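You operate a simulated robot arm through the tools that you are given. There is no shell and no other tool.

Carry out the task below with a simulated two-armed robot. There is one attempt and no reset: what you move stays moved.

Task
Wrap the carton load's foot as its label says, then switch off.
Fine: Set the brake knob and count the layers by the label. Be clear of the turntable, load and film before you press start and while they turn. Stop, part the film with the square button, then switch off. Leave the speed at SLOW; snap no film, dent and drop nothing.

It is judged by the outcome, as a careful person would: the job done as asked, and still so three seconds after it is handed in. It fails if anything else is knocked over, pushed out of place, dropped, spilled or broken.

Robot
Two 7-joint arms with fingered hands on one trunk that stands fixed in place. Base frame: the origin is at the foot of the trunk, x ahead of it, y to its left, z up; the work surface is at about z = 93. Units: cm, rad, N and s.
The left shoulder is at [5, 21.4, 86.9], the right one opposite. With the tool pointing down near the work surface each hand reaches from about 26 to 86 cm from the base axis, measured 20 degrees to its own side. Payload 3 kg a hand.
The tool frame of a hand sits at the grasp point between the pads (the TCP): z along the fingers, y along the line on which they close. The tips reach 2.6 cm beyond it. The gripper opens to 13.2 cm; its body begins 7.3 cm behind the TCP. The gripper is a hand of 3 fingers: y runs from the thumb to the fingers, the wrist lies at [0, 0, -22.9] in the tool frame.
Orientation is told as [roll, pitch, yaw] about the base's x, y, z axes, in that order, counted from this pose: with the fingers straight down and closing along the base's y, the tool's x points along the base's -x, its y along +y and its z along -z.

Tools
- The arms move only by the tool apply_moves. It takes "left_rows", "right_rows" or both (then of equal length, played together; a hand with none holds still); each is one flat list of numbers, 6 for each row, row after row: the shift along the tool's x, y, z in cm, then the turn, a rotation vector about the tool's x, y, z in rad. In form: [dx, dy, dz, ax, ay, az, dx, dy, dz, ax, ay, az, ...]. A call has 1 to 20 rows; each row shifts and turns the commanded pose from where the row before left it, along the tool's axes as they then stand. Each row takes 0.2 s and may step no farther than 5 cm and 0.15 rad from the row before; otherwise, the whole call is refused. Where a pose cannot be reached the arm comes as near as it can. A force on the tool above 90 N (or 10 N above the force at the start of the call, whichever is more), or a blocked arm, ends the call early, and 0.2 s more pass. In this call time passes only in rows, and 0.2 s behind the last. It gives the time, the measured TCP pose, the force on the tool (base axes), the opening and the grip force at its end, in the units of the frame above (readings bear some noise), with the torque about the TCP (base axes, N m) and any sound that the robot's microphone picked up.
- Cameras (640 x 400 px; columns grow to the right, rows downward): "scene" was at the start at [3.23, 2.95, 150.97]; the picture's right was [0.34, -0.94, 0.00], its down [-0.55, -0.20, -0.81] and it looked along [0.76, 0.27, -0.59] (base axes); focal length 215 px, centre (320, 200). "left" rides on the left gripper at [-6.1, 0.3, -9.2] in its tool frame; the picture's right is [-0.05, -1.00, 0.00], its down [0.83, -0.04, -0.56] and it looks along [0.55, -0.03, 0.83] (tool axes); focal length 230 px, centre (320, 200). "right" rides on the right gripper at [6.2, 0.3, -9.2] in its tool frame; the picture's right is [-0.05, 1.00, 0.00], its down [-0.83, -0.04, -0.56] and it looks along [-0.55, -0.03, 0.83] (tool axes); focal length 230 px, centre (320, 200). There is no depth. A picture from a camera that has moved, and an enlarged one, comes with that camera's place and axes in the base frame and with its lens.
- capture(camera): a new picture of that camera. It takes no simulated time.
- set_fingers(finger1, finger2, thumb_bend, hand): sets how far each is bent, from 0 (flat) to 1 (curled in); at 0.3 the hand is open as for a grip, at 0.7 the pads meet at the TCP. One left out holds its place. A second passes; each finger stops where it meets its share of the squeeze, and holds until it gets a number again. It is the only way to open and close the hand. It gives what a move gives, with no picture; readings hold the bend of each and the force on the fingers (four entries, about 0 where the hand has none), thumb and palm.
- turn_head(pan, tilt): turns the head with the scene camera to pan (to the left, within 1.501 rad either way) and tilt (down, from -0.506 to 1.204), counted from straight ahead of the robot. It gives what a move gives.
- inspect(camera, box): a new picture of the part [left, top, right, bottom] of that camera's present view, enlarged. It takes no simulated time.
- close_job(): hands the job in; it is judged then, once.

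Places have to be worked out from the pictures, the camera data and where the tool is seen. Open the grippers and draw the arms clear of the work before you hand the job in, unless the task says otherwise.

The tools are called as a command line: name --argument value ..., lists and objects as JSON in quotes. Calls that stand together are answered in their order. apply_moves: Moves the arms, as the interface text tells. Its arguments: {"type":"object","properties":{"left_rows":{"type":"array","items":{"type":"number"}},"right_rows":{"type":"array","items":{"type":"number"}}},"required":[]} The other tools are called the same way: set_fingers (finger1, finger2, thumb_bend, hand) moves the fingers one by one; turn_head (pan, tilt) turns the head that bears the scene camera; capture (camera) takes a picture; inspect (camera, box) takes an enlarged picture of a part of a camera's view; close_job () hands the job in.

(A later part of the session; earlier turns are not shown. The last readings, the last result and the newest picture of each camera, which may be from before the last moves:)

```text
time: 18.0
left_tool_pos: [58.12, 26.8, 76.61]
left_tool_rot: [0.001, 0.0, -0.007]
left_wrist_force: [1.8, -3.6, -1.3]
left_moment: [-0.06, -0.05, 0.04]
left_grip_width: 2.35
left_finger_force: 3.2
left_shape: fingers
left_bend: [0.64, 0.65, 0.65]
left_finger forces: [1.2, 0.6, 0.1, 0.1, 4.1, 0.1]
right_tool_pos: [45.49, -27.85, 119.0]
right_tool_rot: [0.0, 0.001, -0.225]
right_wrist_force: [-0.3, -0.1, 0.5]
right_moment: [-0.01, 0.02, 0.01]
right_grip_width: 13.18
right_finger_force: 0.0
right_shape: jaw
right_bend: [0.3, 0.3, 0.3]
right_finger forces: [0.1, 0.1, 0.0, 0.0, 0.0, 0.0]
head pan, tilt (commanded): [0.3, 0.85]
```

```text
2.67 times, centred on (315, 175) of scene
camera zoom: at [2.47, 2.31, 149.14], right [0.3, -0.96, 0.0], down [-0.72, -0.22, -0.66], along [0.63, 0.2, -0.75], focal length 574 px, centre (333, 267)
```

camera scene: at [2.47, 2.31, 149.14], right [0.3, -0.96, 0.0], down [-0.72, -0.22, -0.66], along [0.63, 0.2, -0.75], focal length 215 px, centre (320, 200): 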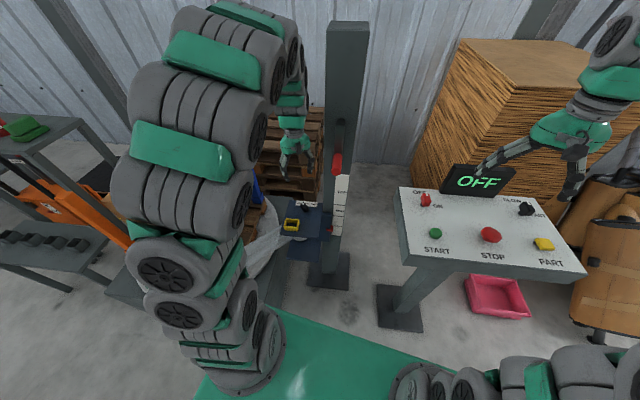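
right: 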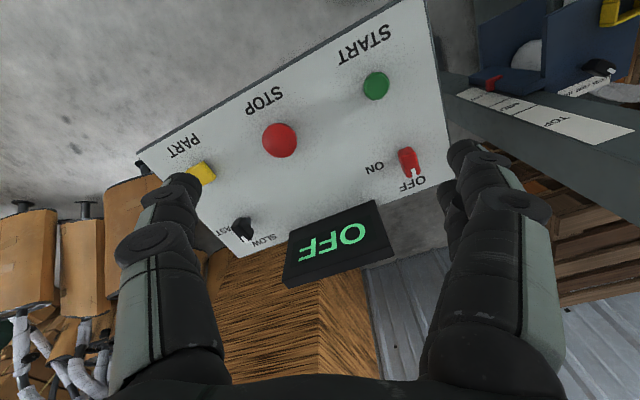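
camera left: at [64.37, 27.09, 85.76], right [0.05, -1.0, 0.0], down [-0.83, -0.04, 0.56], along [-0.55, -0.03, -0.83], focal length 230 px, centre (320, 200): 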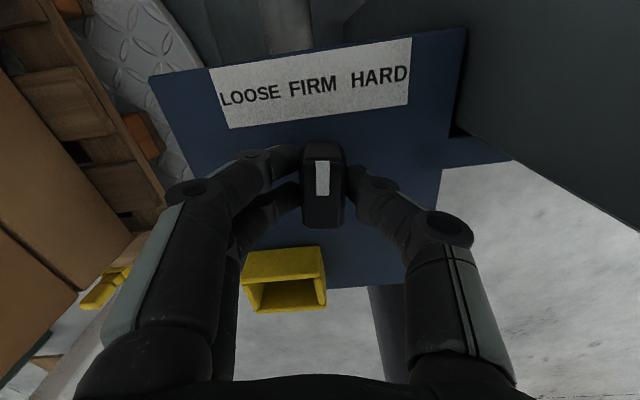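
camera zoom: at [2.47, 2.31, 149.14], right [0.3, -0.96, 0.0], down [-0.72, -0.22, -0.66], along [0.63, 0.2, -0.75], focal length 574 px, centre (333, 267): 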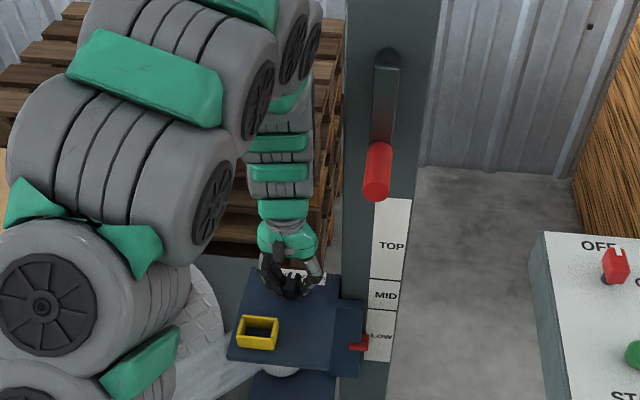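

Pointer is now between FIRM and HARD. I continue 0.3 rad with a small -y easing, then check again.

apply_moves --left_rows '[0, -0.08, 0, 0, 0, 0.15, 0, 0, 0, 0, 0, 0.15]'

capture --camera "left"

```text
time: 18.6
left_tool_pos: [58.23, 26.79, 76.46]
left_tool_rot: [0.003, 0.0, -0.306]
left_wrist_force: [0.5, 1.6, 0.7]
left_moment: [0.03, -0.02, 0.03]
left_grip_width: 2.35
left_finger_force: 3.1
left_shape: fingers
left_bend: [0.64, 0.65, 0.65]
left_finger forces: [2.0, 1.7, 0.1, 0.1, 2.5, 0.1]
right_tool_pos: [45.44, -27.77, 118.92]
right_tool_rot: [0.001, -0.001, -0.224]
right_wrist_force: [0.7, -0.2, 0.6]
right_moment: [-0.01, -0.04, -0.03]
right_grip_width: 13.19
right_finger_force: 0.0
right_shape: jaw
right_bend: [0.3, 0.3, 0.3]
right_finger forces: [0.1, 0.1, 0.1, 0.0, 0.0, 0.0]
head pan, tilt (commanded): [0.3, 0.85]
```

```text
taken
camera left: at [64.19, 25.16, 85.74], right [-0.25, -0.97, 0.0], down [-0.81, 0.21, 0.56], along [-0.54, 0.14, -0.83], focal length 230 px, centre (320, 200)
```

left: 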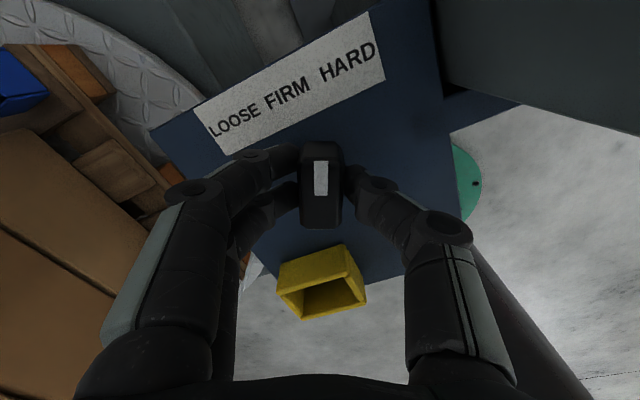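

HARD is almost straight ahead of the pointer. I turn 0.15 more, then 0.1, checking torque for an end stop.

apply_moves --left_rows '[0, 0, 0, 0, 0, 0.13, 0, 0, 0, 0, 0, 0.1]'

capture --camera "left"

inspect --camera "scene" --box '[270, 150, 350, 250]'

```text
time: 19.2
left_tool_pos: [58.17, 26.75, 76.4]
left_tool_rot: [0.0, -0.001, -0.534]
left_wrist_force: [1.4, -0.5, 0.4]
left_moment: [0.0, -0.03, -0.04]
left_grip_width: 2.33
left_finger_force: 2.9
left_shape: fingers
left_bend: [0.64, 0.64, 0.65]
left_finger forces: [1.7, 1.7, 0.1, 0.0, 2.9, 0.0]
right_tool_pos: [45.5, -27.77, 119.06]
right_tool_rot: [0.0, 0.0, -0.224]
right_wrist_force: [-0.2, 0.0, 0.3]
right_moment: [-0.02, 0.01, -0.01]
right_grip_width: 13.18
right_finger_force: 0.0
right_shape: jaw
right_bend: [0.3, 0.3, 0.3]
right_finger forces: [0.0, 0.0, 0.1, 0.1, 0.0, 0.1]
head pan, tilt (commanded): [0.3, 0.85]
```

```text
taken
camera left: at [63.7, 23.86, 85.73], right [-0.46, -0.89, 0.0], down [-0.74, 0.39, 0.56], along [-0.49, 0.26, -0.83], focal length 230 px, centre (320, 200)
```

left: 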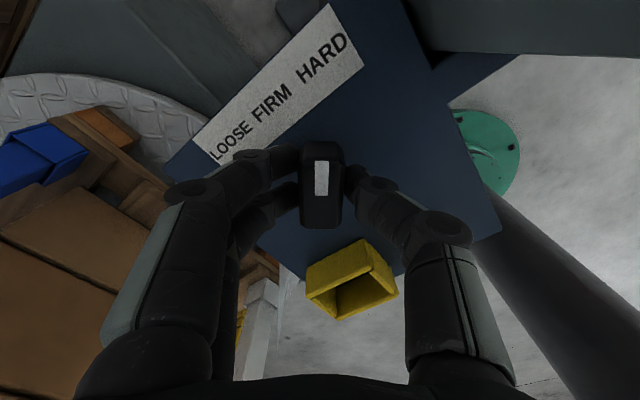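

```text
4.00 times, centred on (310, 200) of scene
camera zoom: at [2.47, 2.31, 149.14], right [0.3, -0.96, 0.0], down [-0.72, -0.22, -0.66], along [0.63, 0.2, -0.75], focal length 861 px, centre (360, 200)
```

zoom: 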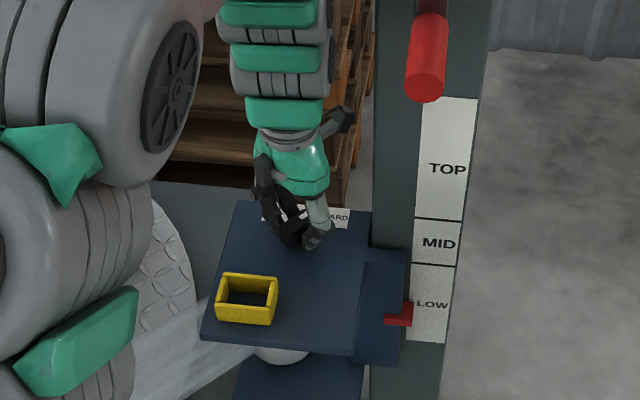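

The pointer is aimed at HARD, mirror of its starting angle about FIRM. I nudge 0.05 rad more to feel for the stop.

apply_moves --left_rows '[0, 0, 0, 0, 0, 0.05]'

inspect --camera "left" --box '[180, 0, 420, 240]'

```text
time: 19.6
left_tool_pos: [58.19, 26.75, 76.51]
left_tool_rot: [0.0, 0.0, -0.585]
left_wrist_force: [0.9, 0.8, -0.1]
left_moment: [0.0, -0.02, -0.03]
left_grip_width: 2.35
left_finger_force: 2.9
left_shape: fingers
left_bend: [0.64, 0.64, 0.65]
left_finger forces: [1.7, 1.8, 0.0, 0.0, 2.5, 0.1]
right_tool_pos: [45.39, -27.8, 119.07]
right_tool_rot: [-0.001, 0.0, -0.224]
right_wrist_force: [0.5, -0.2, -0.6]
right_moment: [0.02, 0.01, 0.0]
right_grip_width: 13.2
right_finger_force: 0.0
right_shape: jaw
right_bend: [0.3, 0.3, 0.3]
right_finger forces: [0.1, 0.0, 0.1, 0.1, 0.0, 0.0]
head pan, tilt (commanded): [0.3, 0.85]
```

```text
1.67 times, centred on (300, 120) of left
camera zoom: at [63.55, 23.56, 85.74], right [-0.51, -0.86, 0.0], down [-0.72, 0.42, 0.56], along [-0.48, 0.28, -0.83], focal length 384 px, centre (353, 333)
```

zoom: 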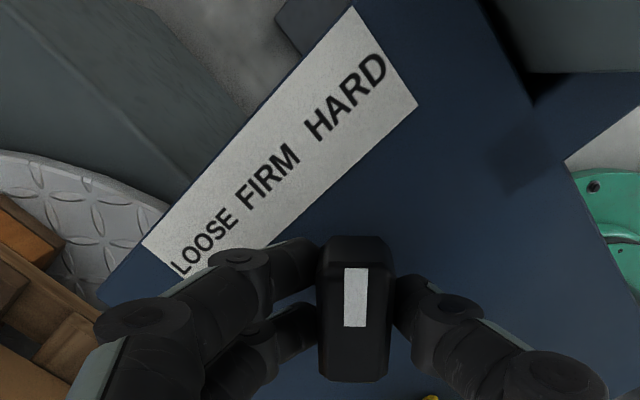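

No stop, no force, and the pointer line passes through HARD. I release the knob by opening a little and lift straight up.

set_fingers --hand "left" --finger1 0.57 --finger2 0.57 --thumb_bend 0.57

apply_moves --left_rows '[0, 0, -1, 0, 0, 0, 0, 0, -3, 0, 0, 0, 0, 0, -5, 0, 0, 0, 0, 0, -5, 0, 0, 0]'

capture --camera "left"

inspect --camera "scene" --box '[270, 150, 350, 250]'

```text
time: 20.6
left_tool_pos: [58.17, 26.67, 76.57]
left_tool_rot: [-0.001, 0.0, -0.584]
left_wrist_force: [0.3, -0.8, 0.5]
left_moment: [0.02, -0.03, 0.01]
left_grip_width: 4.73
left_finger_force: 0.0
left_shape: fingers
left_bend: [0.56, 0.56, 0.56]
left_finger forces: [0.1, 0.0, 0.1, 0.1, 0.1, 0.0]
right_tool_pos: [45.57, -27.78, 119.0]
right_tool_rot: [-0.001, 0.0, -0.222]
right_wrist_force: [0.3, -0.5, -0.3]
right_moment: [-0.03, 0.03, -0.01]
right_grip_width: 13.19
right_finger_force: 0.0
right_shape: jaw
right_bend: [0.3, 0.3, 0.3]
right_finger forces: [0.1, 0.0, 0.0, 0.1, 0.0, 0.1]
head pan, tilt (commanded): [0.3, 0.85]
```

```text
time: 21.6
left_tool_pos: [58.09, 26.68, 90.66]
left_tool_rot: [0.0, 0.0, -0.584]
left_wrist_force: [0.2, 0.1, -0.2]
left_moment: [0.0, -0.05, 0.01]
left_grip_width: 4.76
left_finger_force: 0.0
left_shape: fingers
left_bend: [0.56, 0.56, 0.56]
left_finger forces: [0.0, 0.0, 0.0, 0.1, 0.0, 0.0]
right_tool_pos: [45.53, -27.75, 119.07]
right_tool_rot: [0.001, 0.0, -0.224]
right_wrist_force: [0.6, 0.4, 0.3]
right_moment: [-0.02, 0.0, 0.02]
right_grip_width: 13.19
right_finger_force: 0.0
right_shape: jaw
right_bend: [0.3, 0.3, 0.3]
right_finger forces: [0.0, 0.1, 0.0, 0.0, 0.1, 0.0]
head pan, tilt (commanded): [0.3, 0.85]
```

```text
taken
camera left: at [63.43, 23.51, 99.79], right [-0.51, -0.86, 0.0], down [-0.72, 0.42, 0.56], along [-0.48, 0.28, -0.83], focal length 230 px, centre (320, 200)
```

left: 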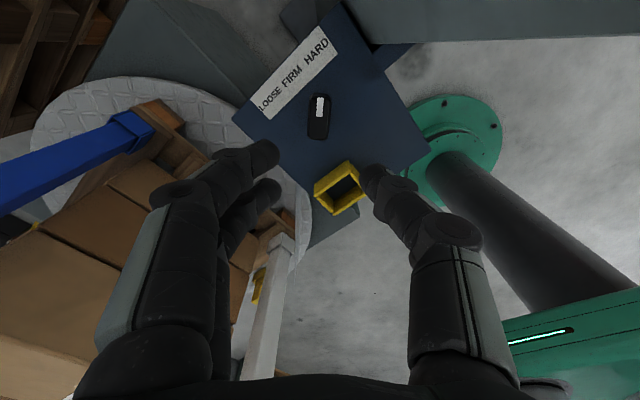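

```text
4.00 times, centred on (310, 200) of scene
camera zoom: at [2.47, 2.31, 149.14], right [0.3, -0.96, 0.0], down [-0.72, -0.22, -0.66], along [0.63, 0.2, -0.75], focal length 861 px, centre (360, 200)
```

zoom: 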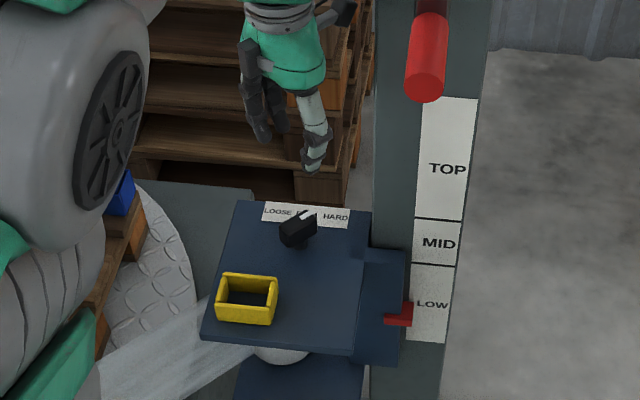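

Released cleanly. I zoom on the knob to verify its angle.

inspect --camera "left" --box '[220, 20, 420, 180]'

inspect --camera "scene" --box '[290, 195, 330, 220]'

```text
2.50 times, centred on (320, 100) of left
camera zoom: at [63.43, 23.51, 99.79], right [-0.51, -0.86, 0.0], down [-0.72, 0.42, 0.56], along [-0.48, 0.28, -0.83], focal length 575 px, centre (320, 450)
```

zoom: 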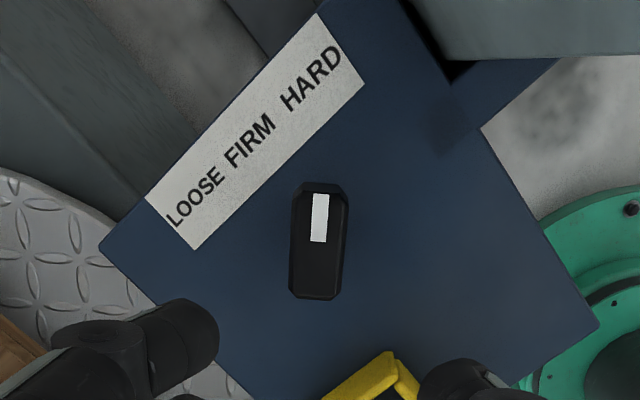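

```text
16.00 times, centred on (310, 208) of scene
camera zoom: at [2.47, 2.31, 149.14], right [0.3, -0.96, 0.0], down [-0.72, -0.22, -0.66], along [0.63, 0.2, -0.75], focal length 3443 px, centre (480, 80)
```

zoom: 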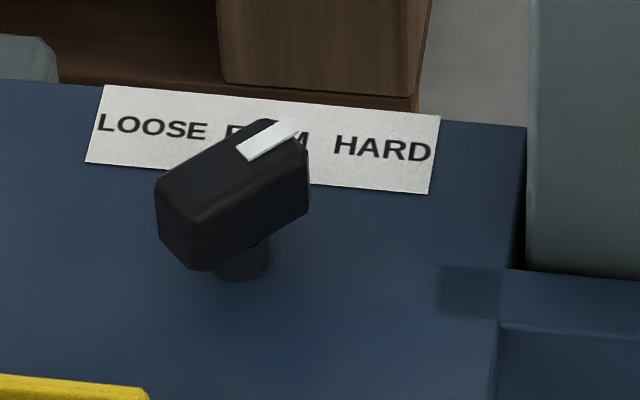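

The bar (on a short stem) points at HARD. Now I withdraw the left arm: up, back toward the robot, then right to its starting place, and turn the wrist so its camera watches the load.

apply_moves --left_rows '[0, 0, -5, 0, 0, 0, 0, 0, -5, 0, 0, 0, 2.0, -1.32, -4.2, 0, 0, 0, 2.0, -1.32, -4.2, 0, 0, 0, 2.0, -1.32, -4.2, 0, 0, 0, 2.0, -1.32, -4.2, 0, 0, 0, 2.0, -1.32, -4.2, 0, 0, 0, -2.536, -3.838, -0.7, 0, 0, 0, -2.536, -3.838, -0.7, 0, 0, 0, -2.536, -3.838, -0.7, 0, 0, 0, -2.536, -3.838, -0.7, 0, 0, 0, -2.536, -3.838, -0.7, 0, 0, 0, 0, 0, 0, 0, 0, 0.15, 0, 0, 0, 0, 0, 0.15, 0, 0, 0, 0, 0, 0.15, 0, 0, 0, 0, 0, 0.15, 0, 0, 0, 0, 0, 0.15, 0, 0, 0, 0, 0, 0.09]'

capture --camera "left"

capture --camera "scene"

```text
time: 25.4
left_tool_pos: [46.17, 3.85, 125.09]
left_tool_rot: [0.002, 0.001, -1.427]
left_wrist_force: [0.1, -0.4, -0.9]
left_moment: [0.0, -0.01, 0.01]
left_grip_width: 4.76
left_finger_force: 0.1
left_shape: fingers
left_bend: [0.56, 0.56, 0.56]
left_finger forces: [0.0, 0.0, 0.1, 0.1, 0.0, 0.0]
right_tool_pos: [45.54, -27.85, 119.13]
right_tool_rot: [-0.001, 0.0, -0.223]
right_wrist_force: [0.1, 0.7, -0.1]
right_moment: [-0.01, 0.01, 0.0]
right_grip_width: 13.19
right_finger_force: 0.1
right_shape: jaw
right_bend: [0.3, 0.3, 0.3]
right_finger forces: [0.0, 0.0, 0.0, 0.1, 0.0, 0.1]
head pan, tilt (commanded): [0.3, 0.85]
```

```text
taken
camera left: at [47.49, -2.28, 134.29], right [-0.98, -0.2, 0.0], down [-0.16, 0.82, 0.55], along [-0.11, 0.54, -0.83], focal length 230 px, centre (320, 200)
```

left: 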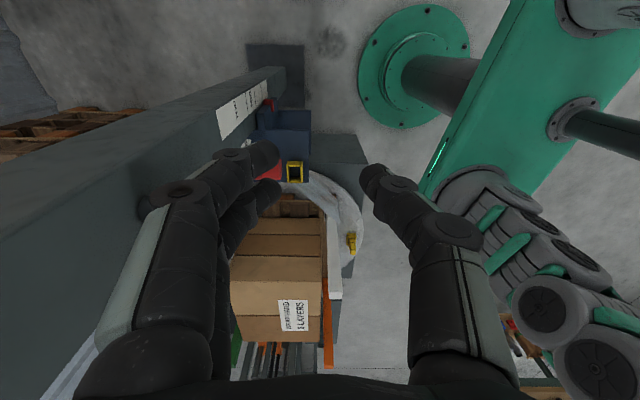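

```text
taken
camera scene: at [2.47, 2.31, 149.14], right [0.3, -0.96, 0.0], down [-0.72, -0.22, -0.66], along [0.63, 0.2, -0.75], focal length 215 px, centre (320, 200)
```

scene: 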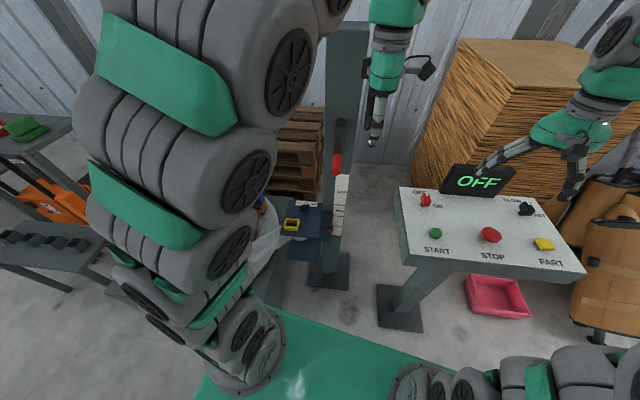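

The left hand is back clear with its camera on the load. I open its fingers to free its view, then bring the right hand above the red power knob near (57.4, -17.2).

set_fingers --hand "left" --finger1 0.3 --finger2 0.3 --thumb_bend 0.3

apply_moves --right_rows '[-2.335, 3.27, 1, 0, 0, 0, -2.335, 3.27, 1, 0, 0, 0, -2.335, 3.27, 1, 0, 0, 0, -2.335, 3.27, 1, 0, 0, 0]'

capture --camera "right"

capture --camera "scene"

capture --camera "left"

```text
time: 26.4
left_tool_pos: [46.17, 3.84, 124.94]
left_tool_rot: [0.001, 0.001, -1.421]
left_wrist_force: [0.1, -0.1, -1.1]
left_moment: [0.0, 0.01, -0.01]
left_grip_width: 13.38
left_finger_force: 0.1
left_shape: fingers
left_bend: [0.3, 0.3, 0.3]
left_finger forces: [0.0, 0.0, 0.0, 0.1, 0.0, 0.0]
right_tool_pos: [45.55, -27.79, 119.14]
right_tool_rot: [0.001, -0.001, -0.223]
right_wrist_force: [0.3, 0.6, -0.3]
right_moment: [0.01, 0.0, -0.04]
right_grip_width: 13.18
right_finger_force: 0.0
right_shape: jaw
right_bend: [0.3, 0.3, 0.3]
right_finger forces: [0.1, 0.1, 0.0, 0.0, 0.0, 0.1]
head pan, tilt (commanded): [0.3, 0.85]
```

```text
time: 27.4
left_tool_pos: [46.28, 3.85, 125.17]
left_tool_rot: [0.0, 0.0, -1.423]
left_wrist_force: [0.3, -0.6, 0.5]
left_moment: [0.0, -0.02, 0.0]
left_grip_width: 13.41
left_finger_force: 0.0
left_shape: fingers
left_bend: [0.3, 0.3, 0.3]
left_finger forces: [0.1, 0.0, 0.0, 0.0, 0.0, 0.0]
right_tool_pos: [57.44, -17.32, 115.0]
right_tool_rot: [0.001, 0.001, -0.225]
right_wrist_force: [-1.2, 0.0, 0.0]
right_moment: [0.0, -0.01, 0.01]
right_grip_width: 13.2
right_finger_force: 0.0
right_shape: jaw
right_bend: [0.3, 0.3, 0.3]
right_finger forces: [0.0, 0.0, 0.0, 0.0, 0.0, 0.1]
head pan, tilt (commanded): [0.3, 0.85]
```

```text
taken
camera right: at [51.44, -15.71, 124.3], right [0.27, 0.96, 0.0], down [0.8, -0.23, 0.55], along [0.53, -0.15, -0.83], focal length 230 px, centre (320, 200)
```

right: 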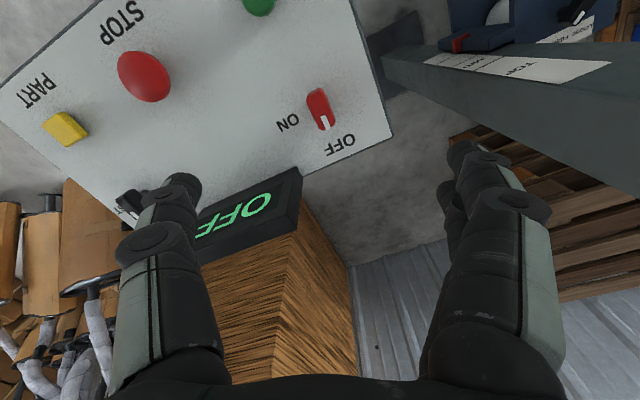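

```text
taken
camera scene: at [2.47, 2.31, 149.14], right [0.3, -0.96, 0.0], down [-0.72, -0.22, -0.66], along [0.63, 0.2, -0.75], focal length 215 px, centre (320, 200)
```

scene: 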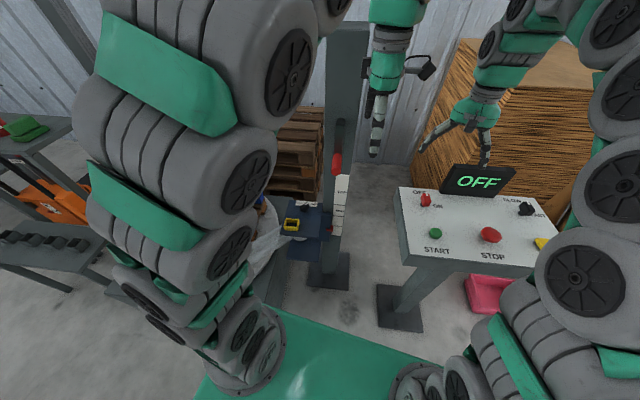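

```text
taken
camera left: at [47.49, -2.28, 134.3], right [-0.98, -0.2, 0.0], down [-0.17, 0.82, 0.56], along [-0.11, 0.54, -0.83], focal length 230 px, centre (320, 200)
```

left: 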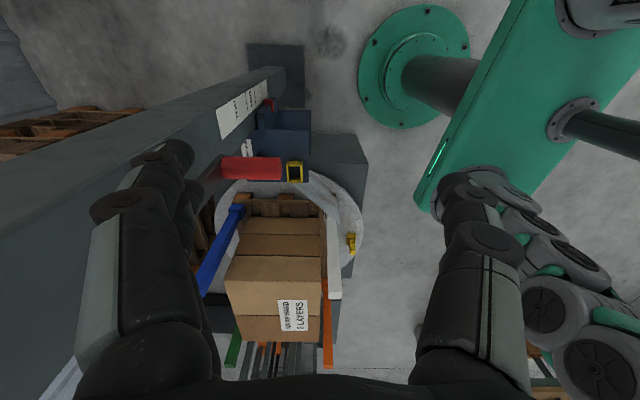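

I zoom on the power knob and the speed knob.

inspect --camera "right" --box '[250, 60, 400, 180]'

inspect --camera "right" --box '[90, 140, 210, 240]'

inspect --camera "scene" --box '[400, 170, 560, 280]'

```text
3.33 times, centred on (325, 120) of right
camera zoom: at [51.44, -15.71, 124.3], right [0.27, 0.96, 0.0], down [0.8, -0.23, 0.55], along [0.53, -0.15, -0.83], focal length 767 px, centre (303, 467)
```

zoom: 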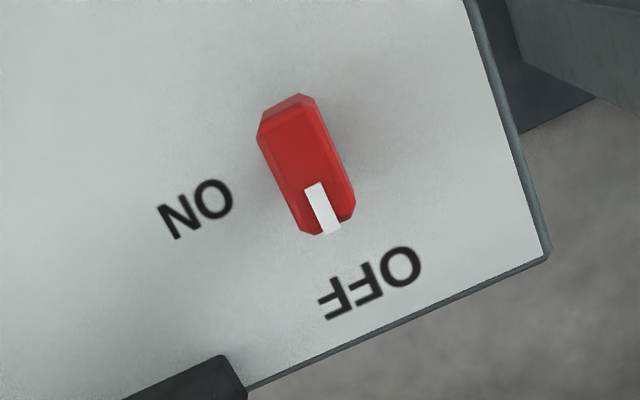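

```text
4.00 times, centred on (150, 190) of right
camera zoom: at [51.44, -15.71, 124.3], right [0.27, 0.96, 0.0], down [0.8, -0.23, 0.55], along [0.53, -0.15, -0.83], focal length 920 px, centre (1000, 240)
```

zoom: 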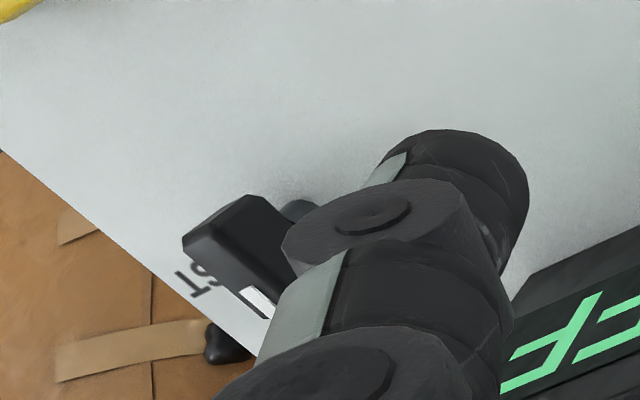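

```text
3.64 times, centred on (480, 225) of scene
camera zoom: at [2.47, 2.31, 149.14], right [0.3, -0.96, 0.0], down [-0.72, -0.22, -0.66], along [0.63, 0.2, -0.75], focal length 782 px, centre (-262, 109)
```

zoom: 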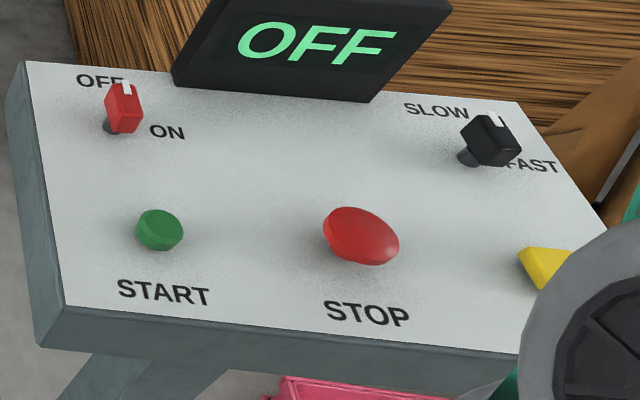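

Power knob bar centre about (57.5, -17.35), pointing OFF at about 10 deg; ON lies near -80 deg. I narrow the right hand, align yaw to about 0.15 rad and lower to z = 101.

set_fingers --hand "right" --finger1 0.57 --finger2 0.57 --thumb_bend 0.57

apply_moves --right_rows '[0, 0, 0, 0, 0, -0.15, 0, 0, 0, 0, 0, -0.15, 0, 0, 0, 0, 0, -0.08, 0, 0, 5, 0, 0, 0, 0, 0, 5, 0, 0, 0, 0, 0, 4, 0, 0, 0]'

capture --camera "right"

inspect --camera "scene" --box '[380, 100, 540, 260]'

```text
time: 28.4
left_tool_pos: [46.28, 3.82, 125.09]
left_tool_rot: [0.001, 0.001, -1.422]
left_wrist_force: [0.6, 0.0, -0.3]
left_moment: [0.02, 0.0, -0.03]
left_grip_width: 13.41
left_finger_force: 0.1
left_shape: fingers
left_bend: [0.3, 0.3, 0.3]
left_finger forces: [0.1, 0.0, 0.2, 0.0, 0.0, 0.1]
right_tool_pos: [57.39, -17.3, 115.02]
right_tool_rot: [0.001, 0.0, -0.222]
right_wrist_force: [0.0, -0.1, 1.0]
right_moment: [0.01, -0.01, 0.0]
right_grip_width: 4.86
right_finger_force: 0.2
right_shape: fingers
right_bend: [0.56, 0.56, 0.56]
right_finger forces: [0.0, 0.1, 0.0, 0.0, 0.0, 0.0]
head pan, tilt (commanded): [0.3, 0.85]
```

```text
time: 29.8
left_tool_pos: [46.2, 3.77, 125.15]
left_tool_rot: [0.0, -0.002, -1.422]
left_wrist_force: [0.0, -0.6, 0.6]
left_moment: [0.02, 0.02, -0.03]
left_grip_width: 13.41
left_finger_force: 0.0
left_shape: fingers
left_bend: [0.3, 0.3, 0.3]
left_finger forces: [0.1, 0.1, 0.1, 0.0, 0.0, 0.0]
right_tool_pos: [57.44, -16.96, 100.96]
right_tool_rot: [0.0, 0.0, 0.156]
right_wrist_force: [1.0, -0.3, 0.2]
right_moment: [0.0, -0.02, 0.0]
right_grip_width: 4.86
right_finger_force: 0.2
right_shape: fingers
right_bend: [0.56, 0.56, 0.56]
right_finger forces: [0.0, 0.1, 0.0, 0.1, 0.0, 0.0]
head pan, tilt (commanded): [0.3, 0.85]
```

```text
taken
camera right: at [51.3, -17.75, 110.25], right [-0.1, 0.99, 0.0], down [0.83, 0.09, 0.55], along [0.55, 0.06, -0.83], focal length 230 px, centre (320, 200)
```

right: 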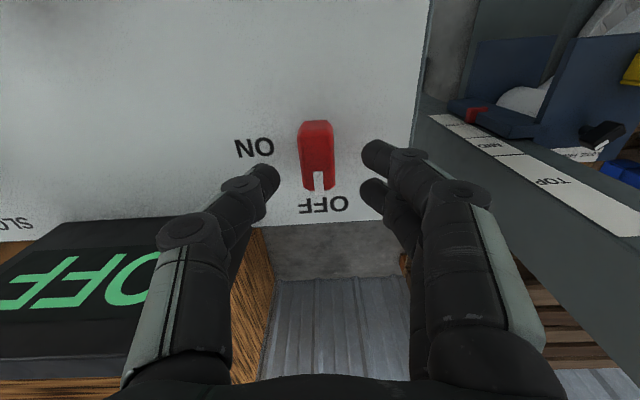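

```text
2.50 times, centred on (460, 180) of scene
camera zoom: at [2.47, 2.31, 149.14], right [0.3, -0.96, 0.0], down [-0.72, -0.22, -0.66], along [0.63, 0.2, -0.75], focal length 538 px, centre (-30, 250)
```

zoom: 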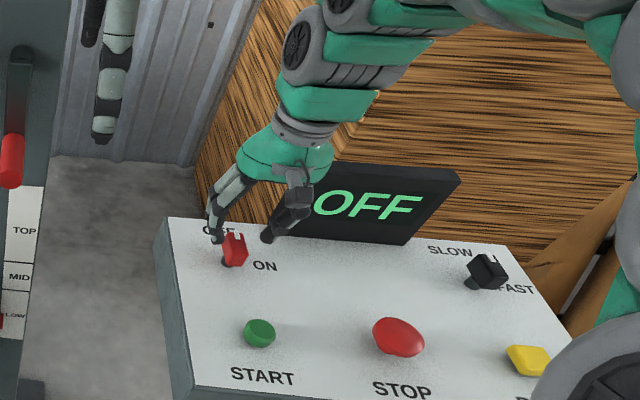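

The bar is aligned with the hand and about 0.25 cm toward -y of its middle. I correct and lower toward z = 97.2, checking force.

apply_moves --right_rows '[0, -0.25, 1.5, 0, 0, 0, 0, 0, 1.5, 0, 0, 0, 0, 0, 0.8, 0, 0, 0]'

capture --camera "right"

inspect --camera "scene" --box '[400, 160, 480, 230]'

```text
time: 30.6
left_tool_pos: [46.24, 3.87, 125.07]
left_tool_rot: [0.0, 0.0, -1.423]
left_wrist_force: [-0.7, -0.5, 0.5]
left_moment: [-0.02, 0.03, -0.01]
left_grip_width: 13.41
left_finger_force: 0.1
left_shape: fingers
left_bend: [0.3, 0.3, 0.3]
left_finger forces: [0.0, 0.0, 0.1, 0.1, 0.0, 0.0]
right_tool_pos: [57.53, -17.33, 97.09]
right_tool_rot: [0.0, 0.0, 0.157]
right_wrist_force: [-0.8, -0.1, -0.3]
right_moment: [-0.04, 0.03, 0.01]
right_grip_width: 4.83
right_finger_force: 0.1
right_shape: fingers
right_bend: [0.56, 0.56, 0.56]
right_finger forces: [0.0, 0.0, 0.1, 0.0, 0.1, 0.0]
head pan, tilt (commanded): [0.3, 0.85]
```

```text
taken
camera right: at [51.35, -18.12, 106.4], right [-0.1, 0.99, 0.0], down [0.83, 0.09, 0.56], along [0.55, 0.06, -0.83], focal length 230 px, centre (320, 200)
```

right: 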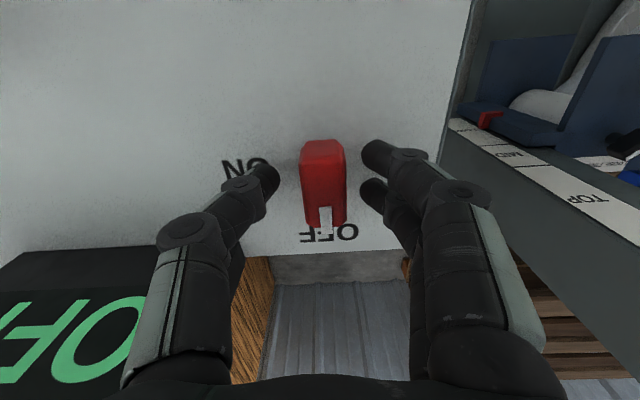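

```text
5.71 times, centred on (440, 195) of scene
camera zoom: at [2.47, 2.31, 149.14], right [0.3, -0.96, 0.0], down [-0.72, -0.22, -0.66], along [0.63, 0.2, -0.75], focal length 1230 px, centre (-366, 229)
```

zoom: 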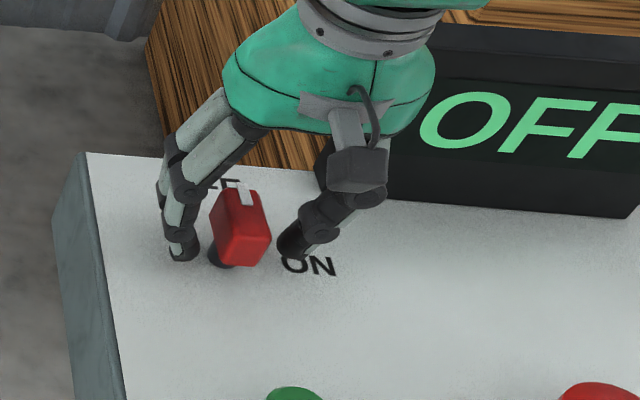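

Aligned; knob top about z = 95.2. I lower 0.9 cm more and close gently.

apply_moves --right_rows '[0, 0.05, 0.5, 0, 0, 0, 0, 0, 0.4, 0, 0, 0]'

set_fingers --hand "right" --finger1 0.66 --finger2 0.66 --thumb_bend 0.66

capture --camera "right"

```text
time: 31.2
left_tool_pos: [46.23, 3.81, 125.14]
left_tool_rot: [0.0, -0.001, -1.422]
left_wrist_force: [0.1, 0.3, -0.2]
left_moment: [0.03, -0.02, 0.02]
left_grip_width: 13.39
left_finger_force: 0.1
left_shape: fingers
left_bend: [0.3, 0.3, 0.3]
left_finger forces: [0.0, 0.0, 0.0, 0.0, 0.0, 0.0]
right_tool_pos: [57.69, -17.29, 96.3]
right_tool_rot: [0.0, -0.001, 0.156]
right_wrist_force: [0.4, 0.8, 3.7]
right_moment: [-0.08, 0.02, -0.01]
right_grip_width: 4.85
right_finger_force: 1.6
right_shape: fingers
right_bend: [0.56, 0.56, 0.56]
right_finger forces: [0.6, 0.1, 0.1, 0.0, 2.6, 0.1]
head pan, tilt (commanded): [0.3, 0.85]
```

```text
time: 32.2
left_tool_pos: [46.42, 3.84, 125.06]
left_tool_rot: [0.0, -0.001, -1.423]
left_wrist_force: [-0.7, -0.1, -0.1]
left_moment: [0.01, 0.03, 0.0]
left_grip_width: 13.4
left_finger_force: 0.2
left_shape: fingers
left_bend: [0.3, 0.3, 0.3]
left_finger forces: [0.0, 0.1, 0.0, 0.1, 0.0, 0.1]
right_tool_pos: [57.48, -17.26, 96.21]
right_tool_rot: [0.0, 0.0, 0.157]
right_wrist_force: [0.1, 4.4, -3.0]
right_moment: [0.03, 0.01, 0.02]
right_grip_width: 2.22
right_finger_force: 2.5
right_shape: fingers
right_bend: [0.63, 0.63, 0.65]
right_finger forces: [2.5, 2.7, 0.0, 0.1, 1.0, 0.0]
head pan, tilt (commanded): [0.3, 0.85]
```

```text
taken
camera right: at [51.38, -18.09, 105.51], right [-0.1, 0.99, 0.0], down [0.83, 0.09, 0.56], along [0.55, 0.06, -0.83], focal length 230 px, centre (320, 200)
```

right: 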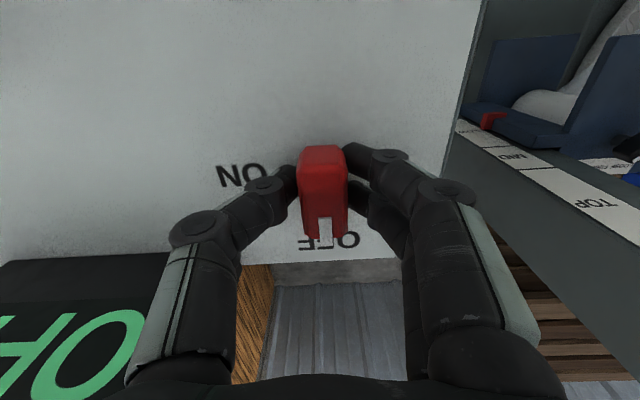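

Gripped. I turn clockwise toward ON in steps, first 0.45 rad.

apply_moves --right_rows '[0, 0.1, -0.15, 0, 0, 0.15, 0, 0, 0, 0, 0, 0.15, 0, 0, 0, 0, 0, 0.15]'

capture --camera "right"

```text
time: 33.0
left_tool_pos: [46.31, 3.8, 125.05]
left_tool_rot: [0.001, -0.001, -1.421]
left_wrist_force: [0.3, 0.0, 0.0]
left_moment: [0.01, -0.01, 0.01]
left_grip_width: 13.41
left_finger_force: 0.1
left_shape: fingers
left_bend: [0.3, 0.3, 0.3]
left_finger forces: [0.0, 0.0, 0.0, 0.1, 0.0, 0.0]
right_tool_pos: [57.52, -17.35, 96.41]
right_tool_rot: [-0.001, 0.0, -0.294]
right_wrist_force: [-1.8, 0.6, -4.2]
right_moment: [0.01, 0.04, 0.0]
right_grip_width: 2.27
right_finger_force: 2.8
right_shape: fingers
right_bend: [0.64, 0.63, 0.65]
right_finger forces: [1.6, 1.7, 0.1, 0.1, 2.0, 0.0]
head pan, tilt (commanded): [0.3, 0.85]
```

```text
taken
camera right: at [51.69, -15.28, 105.69], right [0.34, 0.94, 0.0], down [0.78, -0.28, 0.56], along [0.52, -0.19, -0.83], focal length 230 px, centre (320, 200)
```

right: 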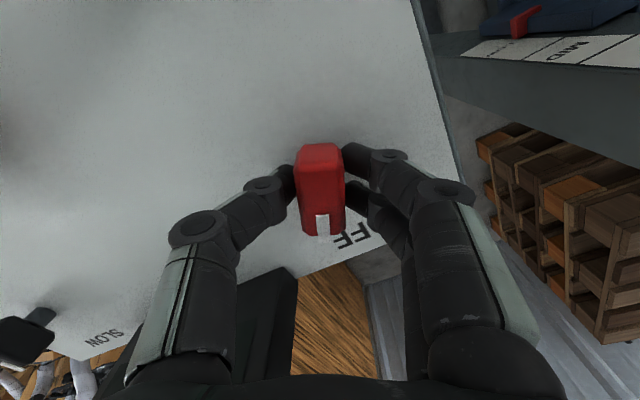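

The knob follows. I go on turning 0.6 rad and look at the display.

apply_moves --right_rows '[0, 0, 0.1, 0, 0, 0.15, 0, 0, 0, 0, 0, 0.15, 0, 0, 0, 0, 0, 0.15, 0, 0, 0, 0, 0, 0.15]'

capture --camera "right"

inspect --camera "scene" --box '[380, 130, 560, 260]'

```text
time: 34.0
left_tool_pos: [46.31, 3.91, 125.05]
left_tool_rot: [-0.002, 0.0, -1.422]
left_wrist_force: [-0.5, 0.1, -0.2]
left_moment: [-0.01, 0.03, 0.02]
left_grip_width: 13.39
left_finger_force: 0.0
left_shape: fingers
left_bend: [0.3, 0.3, 0.3]
left_finger forces: [0.1, 0.0, 0.0, 0.1, 0.0, 0.0]
right_tool_pos: [57.5, -17.22, 96.35]
right_tool_rot: [0.001, 0.001, -0.895]
right_wrist_force: [-1.1, 0.0, 0.0]
right_moment: [-0.02, 0.05, -0.03]
right_grip_width: 2.26
right_finger_force: 2.1
right_shape: fingers
right_bend: [0.64, 0.64, 0.65]
right_finger forces: [1.2, 1.4, 0.1, 0.0, 3.1, 0.0]
head pan, tilt (commanded): [0.3, 0.85]
```

```text
taken
camera right: at [53.89, -12.36, 105.57], right [0.81, 0.58, 0.0], down [0.48, -0.68, 0.56], along [0.32, -0.45, -0.83], focal length 230 px, centre (320, 200)
```

right: 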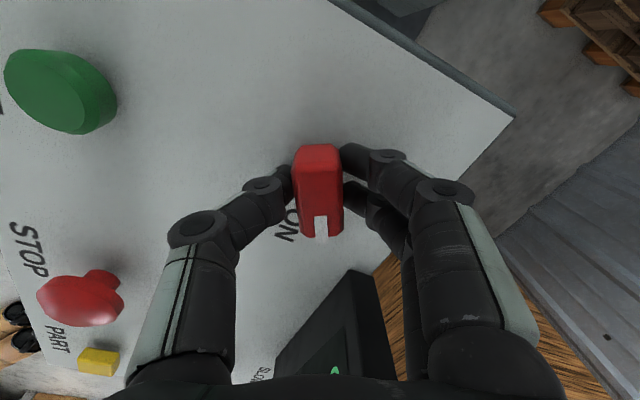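

```text
3.08 times, centred on (470, 195) of scene
camera zoom: at [2.47, 2.31, 149.14], right [0.3, -0.96, 0.0], down [-0.72, -0.22, -0.66], along [0.63, 0.2, -0.75], focal length 662 px, centre (-142, 215)
```

zoom: 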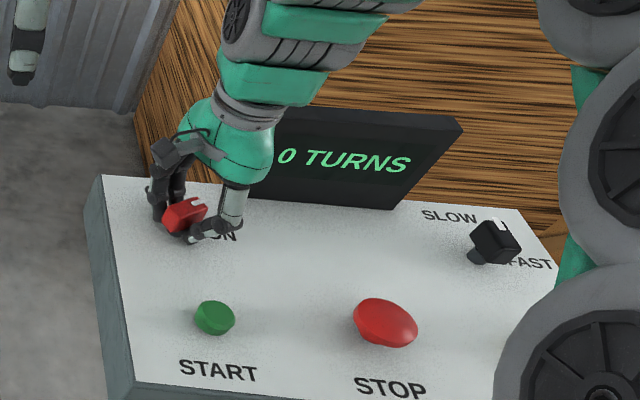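

The display shows "0 TURNS" - it's on. I finish the turn to ON fully (about 0.45 rad more).

apply_moves --right_rows '[0, 0, 0, 0, 0, 0.15, 0, 0, 0, 0, 0, 0.15, 0, 0, 0, 0, 0, 0.12]'

capture --camera "right"

inspect --camera "scene" --box '[380, 130, 560, 260]'

```text
time: 34.8
left_tool_pos: [46.23, 3.69, 125.08]
left_tool_rot: [0.0, 0.002, -1.423]
left_wrist_force: [0.3, -0.7, -0.4]
left_moment: [-0.02, -0.02, 0.01]
left_grip_width: 13.36
left_finger_force: 0.0
left_shape: fingers
left_bend: [0.3, 0.3, 0.3]
left_finger forces: [0.1, 0.1, 0.0, 0.1, 0.0, 0.0]
right_tool_pos: [57.46, -17.23, 96.38]
right_tool_rot: [0.0, 0.001, -1.316]
right_wrist_force: [-0.7, 0.2, -1.4]
right_moment: [0.04, 0.06, -0.01]
right_grip_width: 2.24
right_finger_force: 2.8
right_shape: fingers
right_bend: [0.64, 0.64, 0.65]
right_finger forces: [1.5, 1.3, 0.0, 0.1, 3.0, 0.0]
head pan, tilt (commanded): [0.3, 0.85]
```

```text
taken
camera right: at [56.19, -11.36, 105.58], right [0.98, 0.2, 0.0], down [0.17, -0.81, 0.56], along [0.11, -0.54, -0.83], focal length 230 px, centre (320, 200)
```

right: 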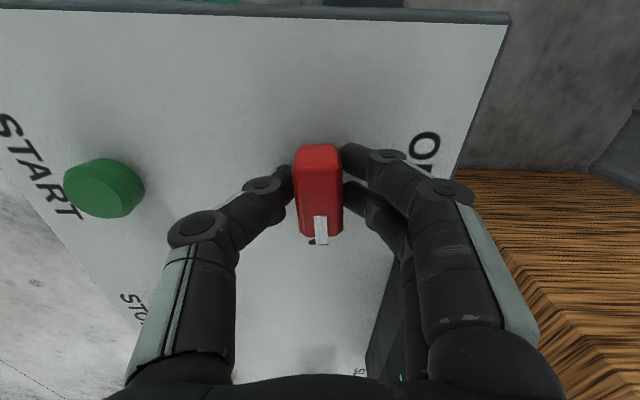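

```text
3.08 times, centred on (470, 195) of scene
camera zoom: at [2.47, 2.31, 149.14], right [0.3, -0.96, 0.0], down [-0.72, -0.22, -0.66], along [0.63, 0.2, -0.75], focal length 662 px, centre (-142, 215)
```

zoom: 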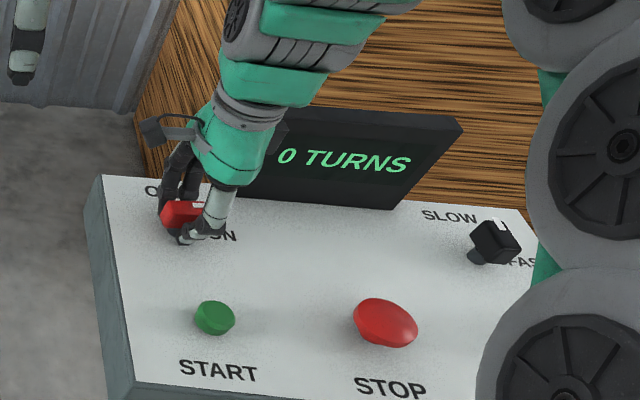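

The pointer lies over ON. A last 0.08 rad, then I release and lift.

apply_moves --right_rows '[0, 0, 0, 0, 0, 0.08]'

set_fingers --hand "right" --finger1 0.57 --finger2 0.57 --thumb_bend 0.57

apply_moves --right_rows '[0, 0, -1, 0, 0, 0, 0, 0, -4, 0, 0, 0, 0, 0, -5, 0, 0, 0]'

capture --camera "right"

inspect --camera "scene" --box '[380, 130, 580, 280]'

```text
time: 35.2
left_tool_pos: [46.21, 3.71, 124.91]
left_tool_rot: [0.0, 0.001, -1.423]
left_wrist_force: [-0.3, -0.3, 0.3]
left_moment: [0.01, 0.01, 0.0]
left_grip_width: 13.4
left_finger_force: 0.1
left_shape: fingers
left_bend: [0.3, 0.3, 0.3]
left_finger forces: [0.0, 0.0, 0.0, 0.0, 0.0, 0.0]
right_tool_pos: [57.59, -17.17, 96.25]
right_tool_rot: [0.001, 0.0, -1.395]
right_wrist_force: [-1.7, -0.1, -0.9]
right_moment: [-0.01, 0.02, 0.02]
right_grip_width: 2.27
right_finger_force: 2.6
right_shape: fingers
right_bend: [0.64, 0.64, 0.65]
right_finger forces: [1.2, 1.3, 0.0, 0.1, 3.3, 0.0]
head pan, tilt (commanded): [0.3, 0.85]
```

```text
time: 36.2
left_tool_pos: [46.24, 3.92, 125.02]
left_tool_rot: [0.0, 0.001, -1.423]
left_wrist_force: [0.9, -0.1, 0.2]
left_moment: [0.0, 0.01, 0.0]
left_grip_width: 13.4
left_finger_force: 0.0
left_shape: fingers
left_bend: [0.3, 0.3, 0.3]
left_finger forces: [0.0, 0.0, 0.0, 0.0, 0.0, 0.0]
right_tool_pos: [57.56, -17.28, 96.34]
right_tool_rot: [-0.001, -0.001, -1.393]
right_wrist_force: [-1.1, 0.2, -0.2]
right_moment: [0.01, 0.03, 0.0]
right_grip_width: 4.69
right_finger_force: 0.0
right_shape: fingers
right_bend: [0.56, 0.56, 0.56]
right_finger forces: [0.0, 0.1, 0.0, 0.0, 0.1, 0.1]
head pan, tilt (commanded): [0.3, 0.85]
```

```text
time: 37.0
left_tool_pos: [46.26, 3.93, 125.02]
left_tool_rot: [0.0, 0.001, -1.422]
left_wrist_force: [0.1, -0.1, -0.2]
left_moment: [-0.01, 0.01, -0.01]
left_grip_width: 13.39
left_finger_force: 0.1
left_shape: fingers
left_bend: [0.3, 0.3, 0.3]
left_finger forces: [0.1, 0.1, 0.1, 0.1, 0.1, 0.1]
right_tool_pos: [57.53, -17.36, 106.38]
right_tool_rot: [0.003, 0.0, -1.393]
right_wrist_force: [-0.2, 0.0, 0.4]
right_moment: [-0.01, -0.02, 0.01]
right_grip_width: 4.75
right_finger_force: 0.1
right_shape: fingers
right_bend: [0.56, 0.56, 0.56]
right_finger forces: [0.0, 0.1, 0.0, 0.0, 0.1, 0.0]
head pan, tilt (commanded): [0.3, 0.85]
```

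```text
taken
camera right: at [56.61, -11.38, 115.63], right [0.99, 0.13, 0.0], down [0.1, -0.83, 0.56], along [0.07, -0.55, -0.83], focal length 230 px, centre (320, 200)
```

right: 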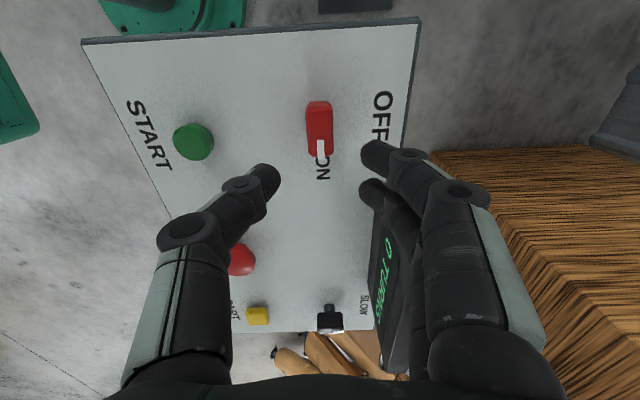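

```text
2.67 times, centred on (480, 205) of scene
camera zoom: at [2.47, 2.31, 149.14], right [0.3, -0.96, 0.0], down [-0.72, -0.22, -0.66], along [0.63, 0.2, -0.75], focal length 574 px, centre (-107, 187)
```

zoom: 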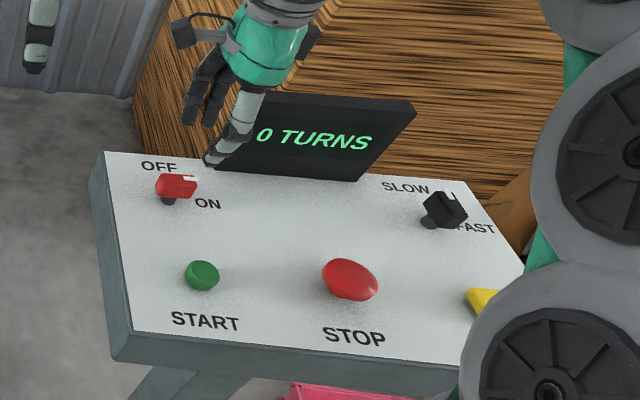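

The knob stands at ON, display reads 0 TURNS, speed knob untouched at SLOW. Before starting I check the turntable surroundings once more with the left camera.

inspect --camera "left" --box '[190, 110, 390, 260]'

inspect --camera "left" --box '[190, 230, 390, 390]'

```text
2.67 times, centred on (290, 185) of left
camera zoom: at [47.5, -2.28, 134.28], right [-0.98, -0.2, 0.0], down [-0.17, 0.82, 0.56], along [-0.11, 0.54, -0.83], focal length 614 px, centre (400, 240)
```

zoom: 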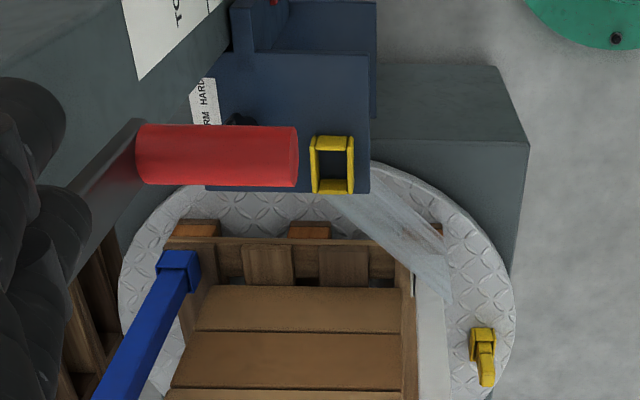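

```text
2.50 times, centred on (290, 310) of left
camera zoom: at [47.5, -2.28, 134.28], right [-0.98, -0.2, 0.0], down [-0.17, 0.82, 0.56], along [-0.11, 0.54, -0.83], focal length 575 px, centre (395, -75)
```

zoom: 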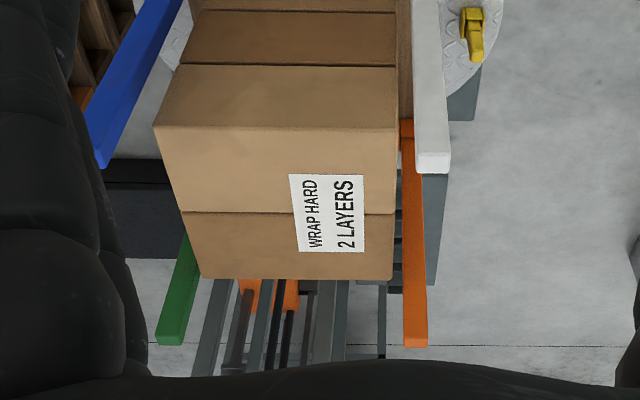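

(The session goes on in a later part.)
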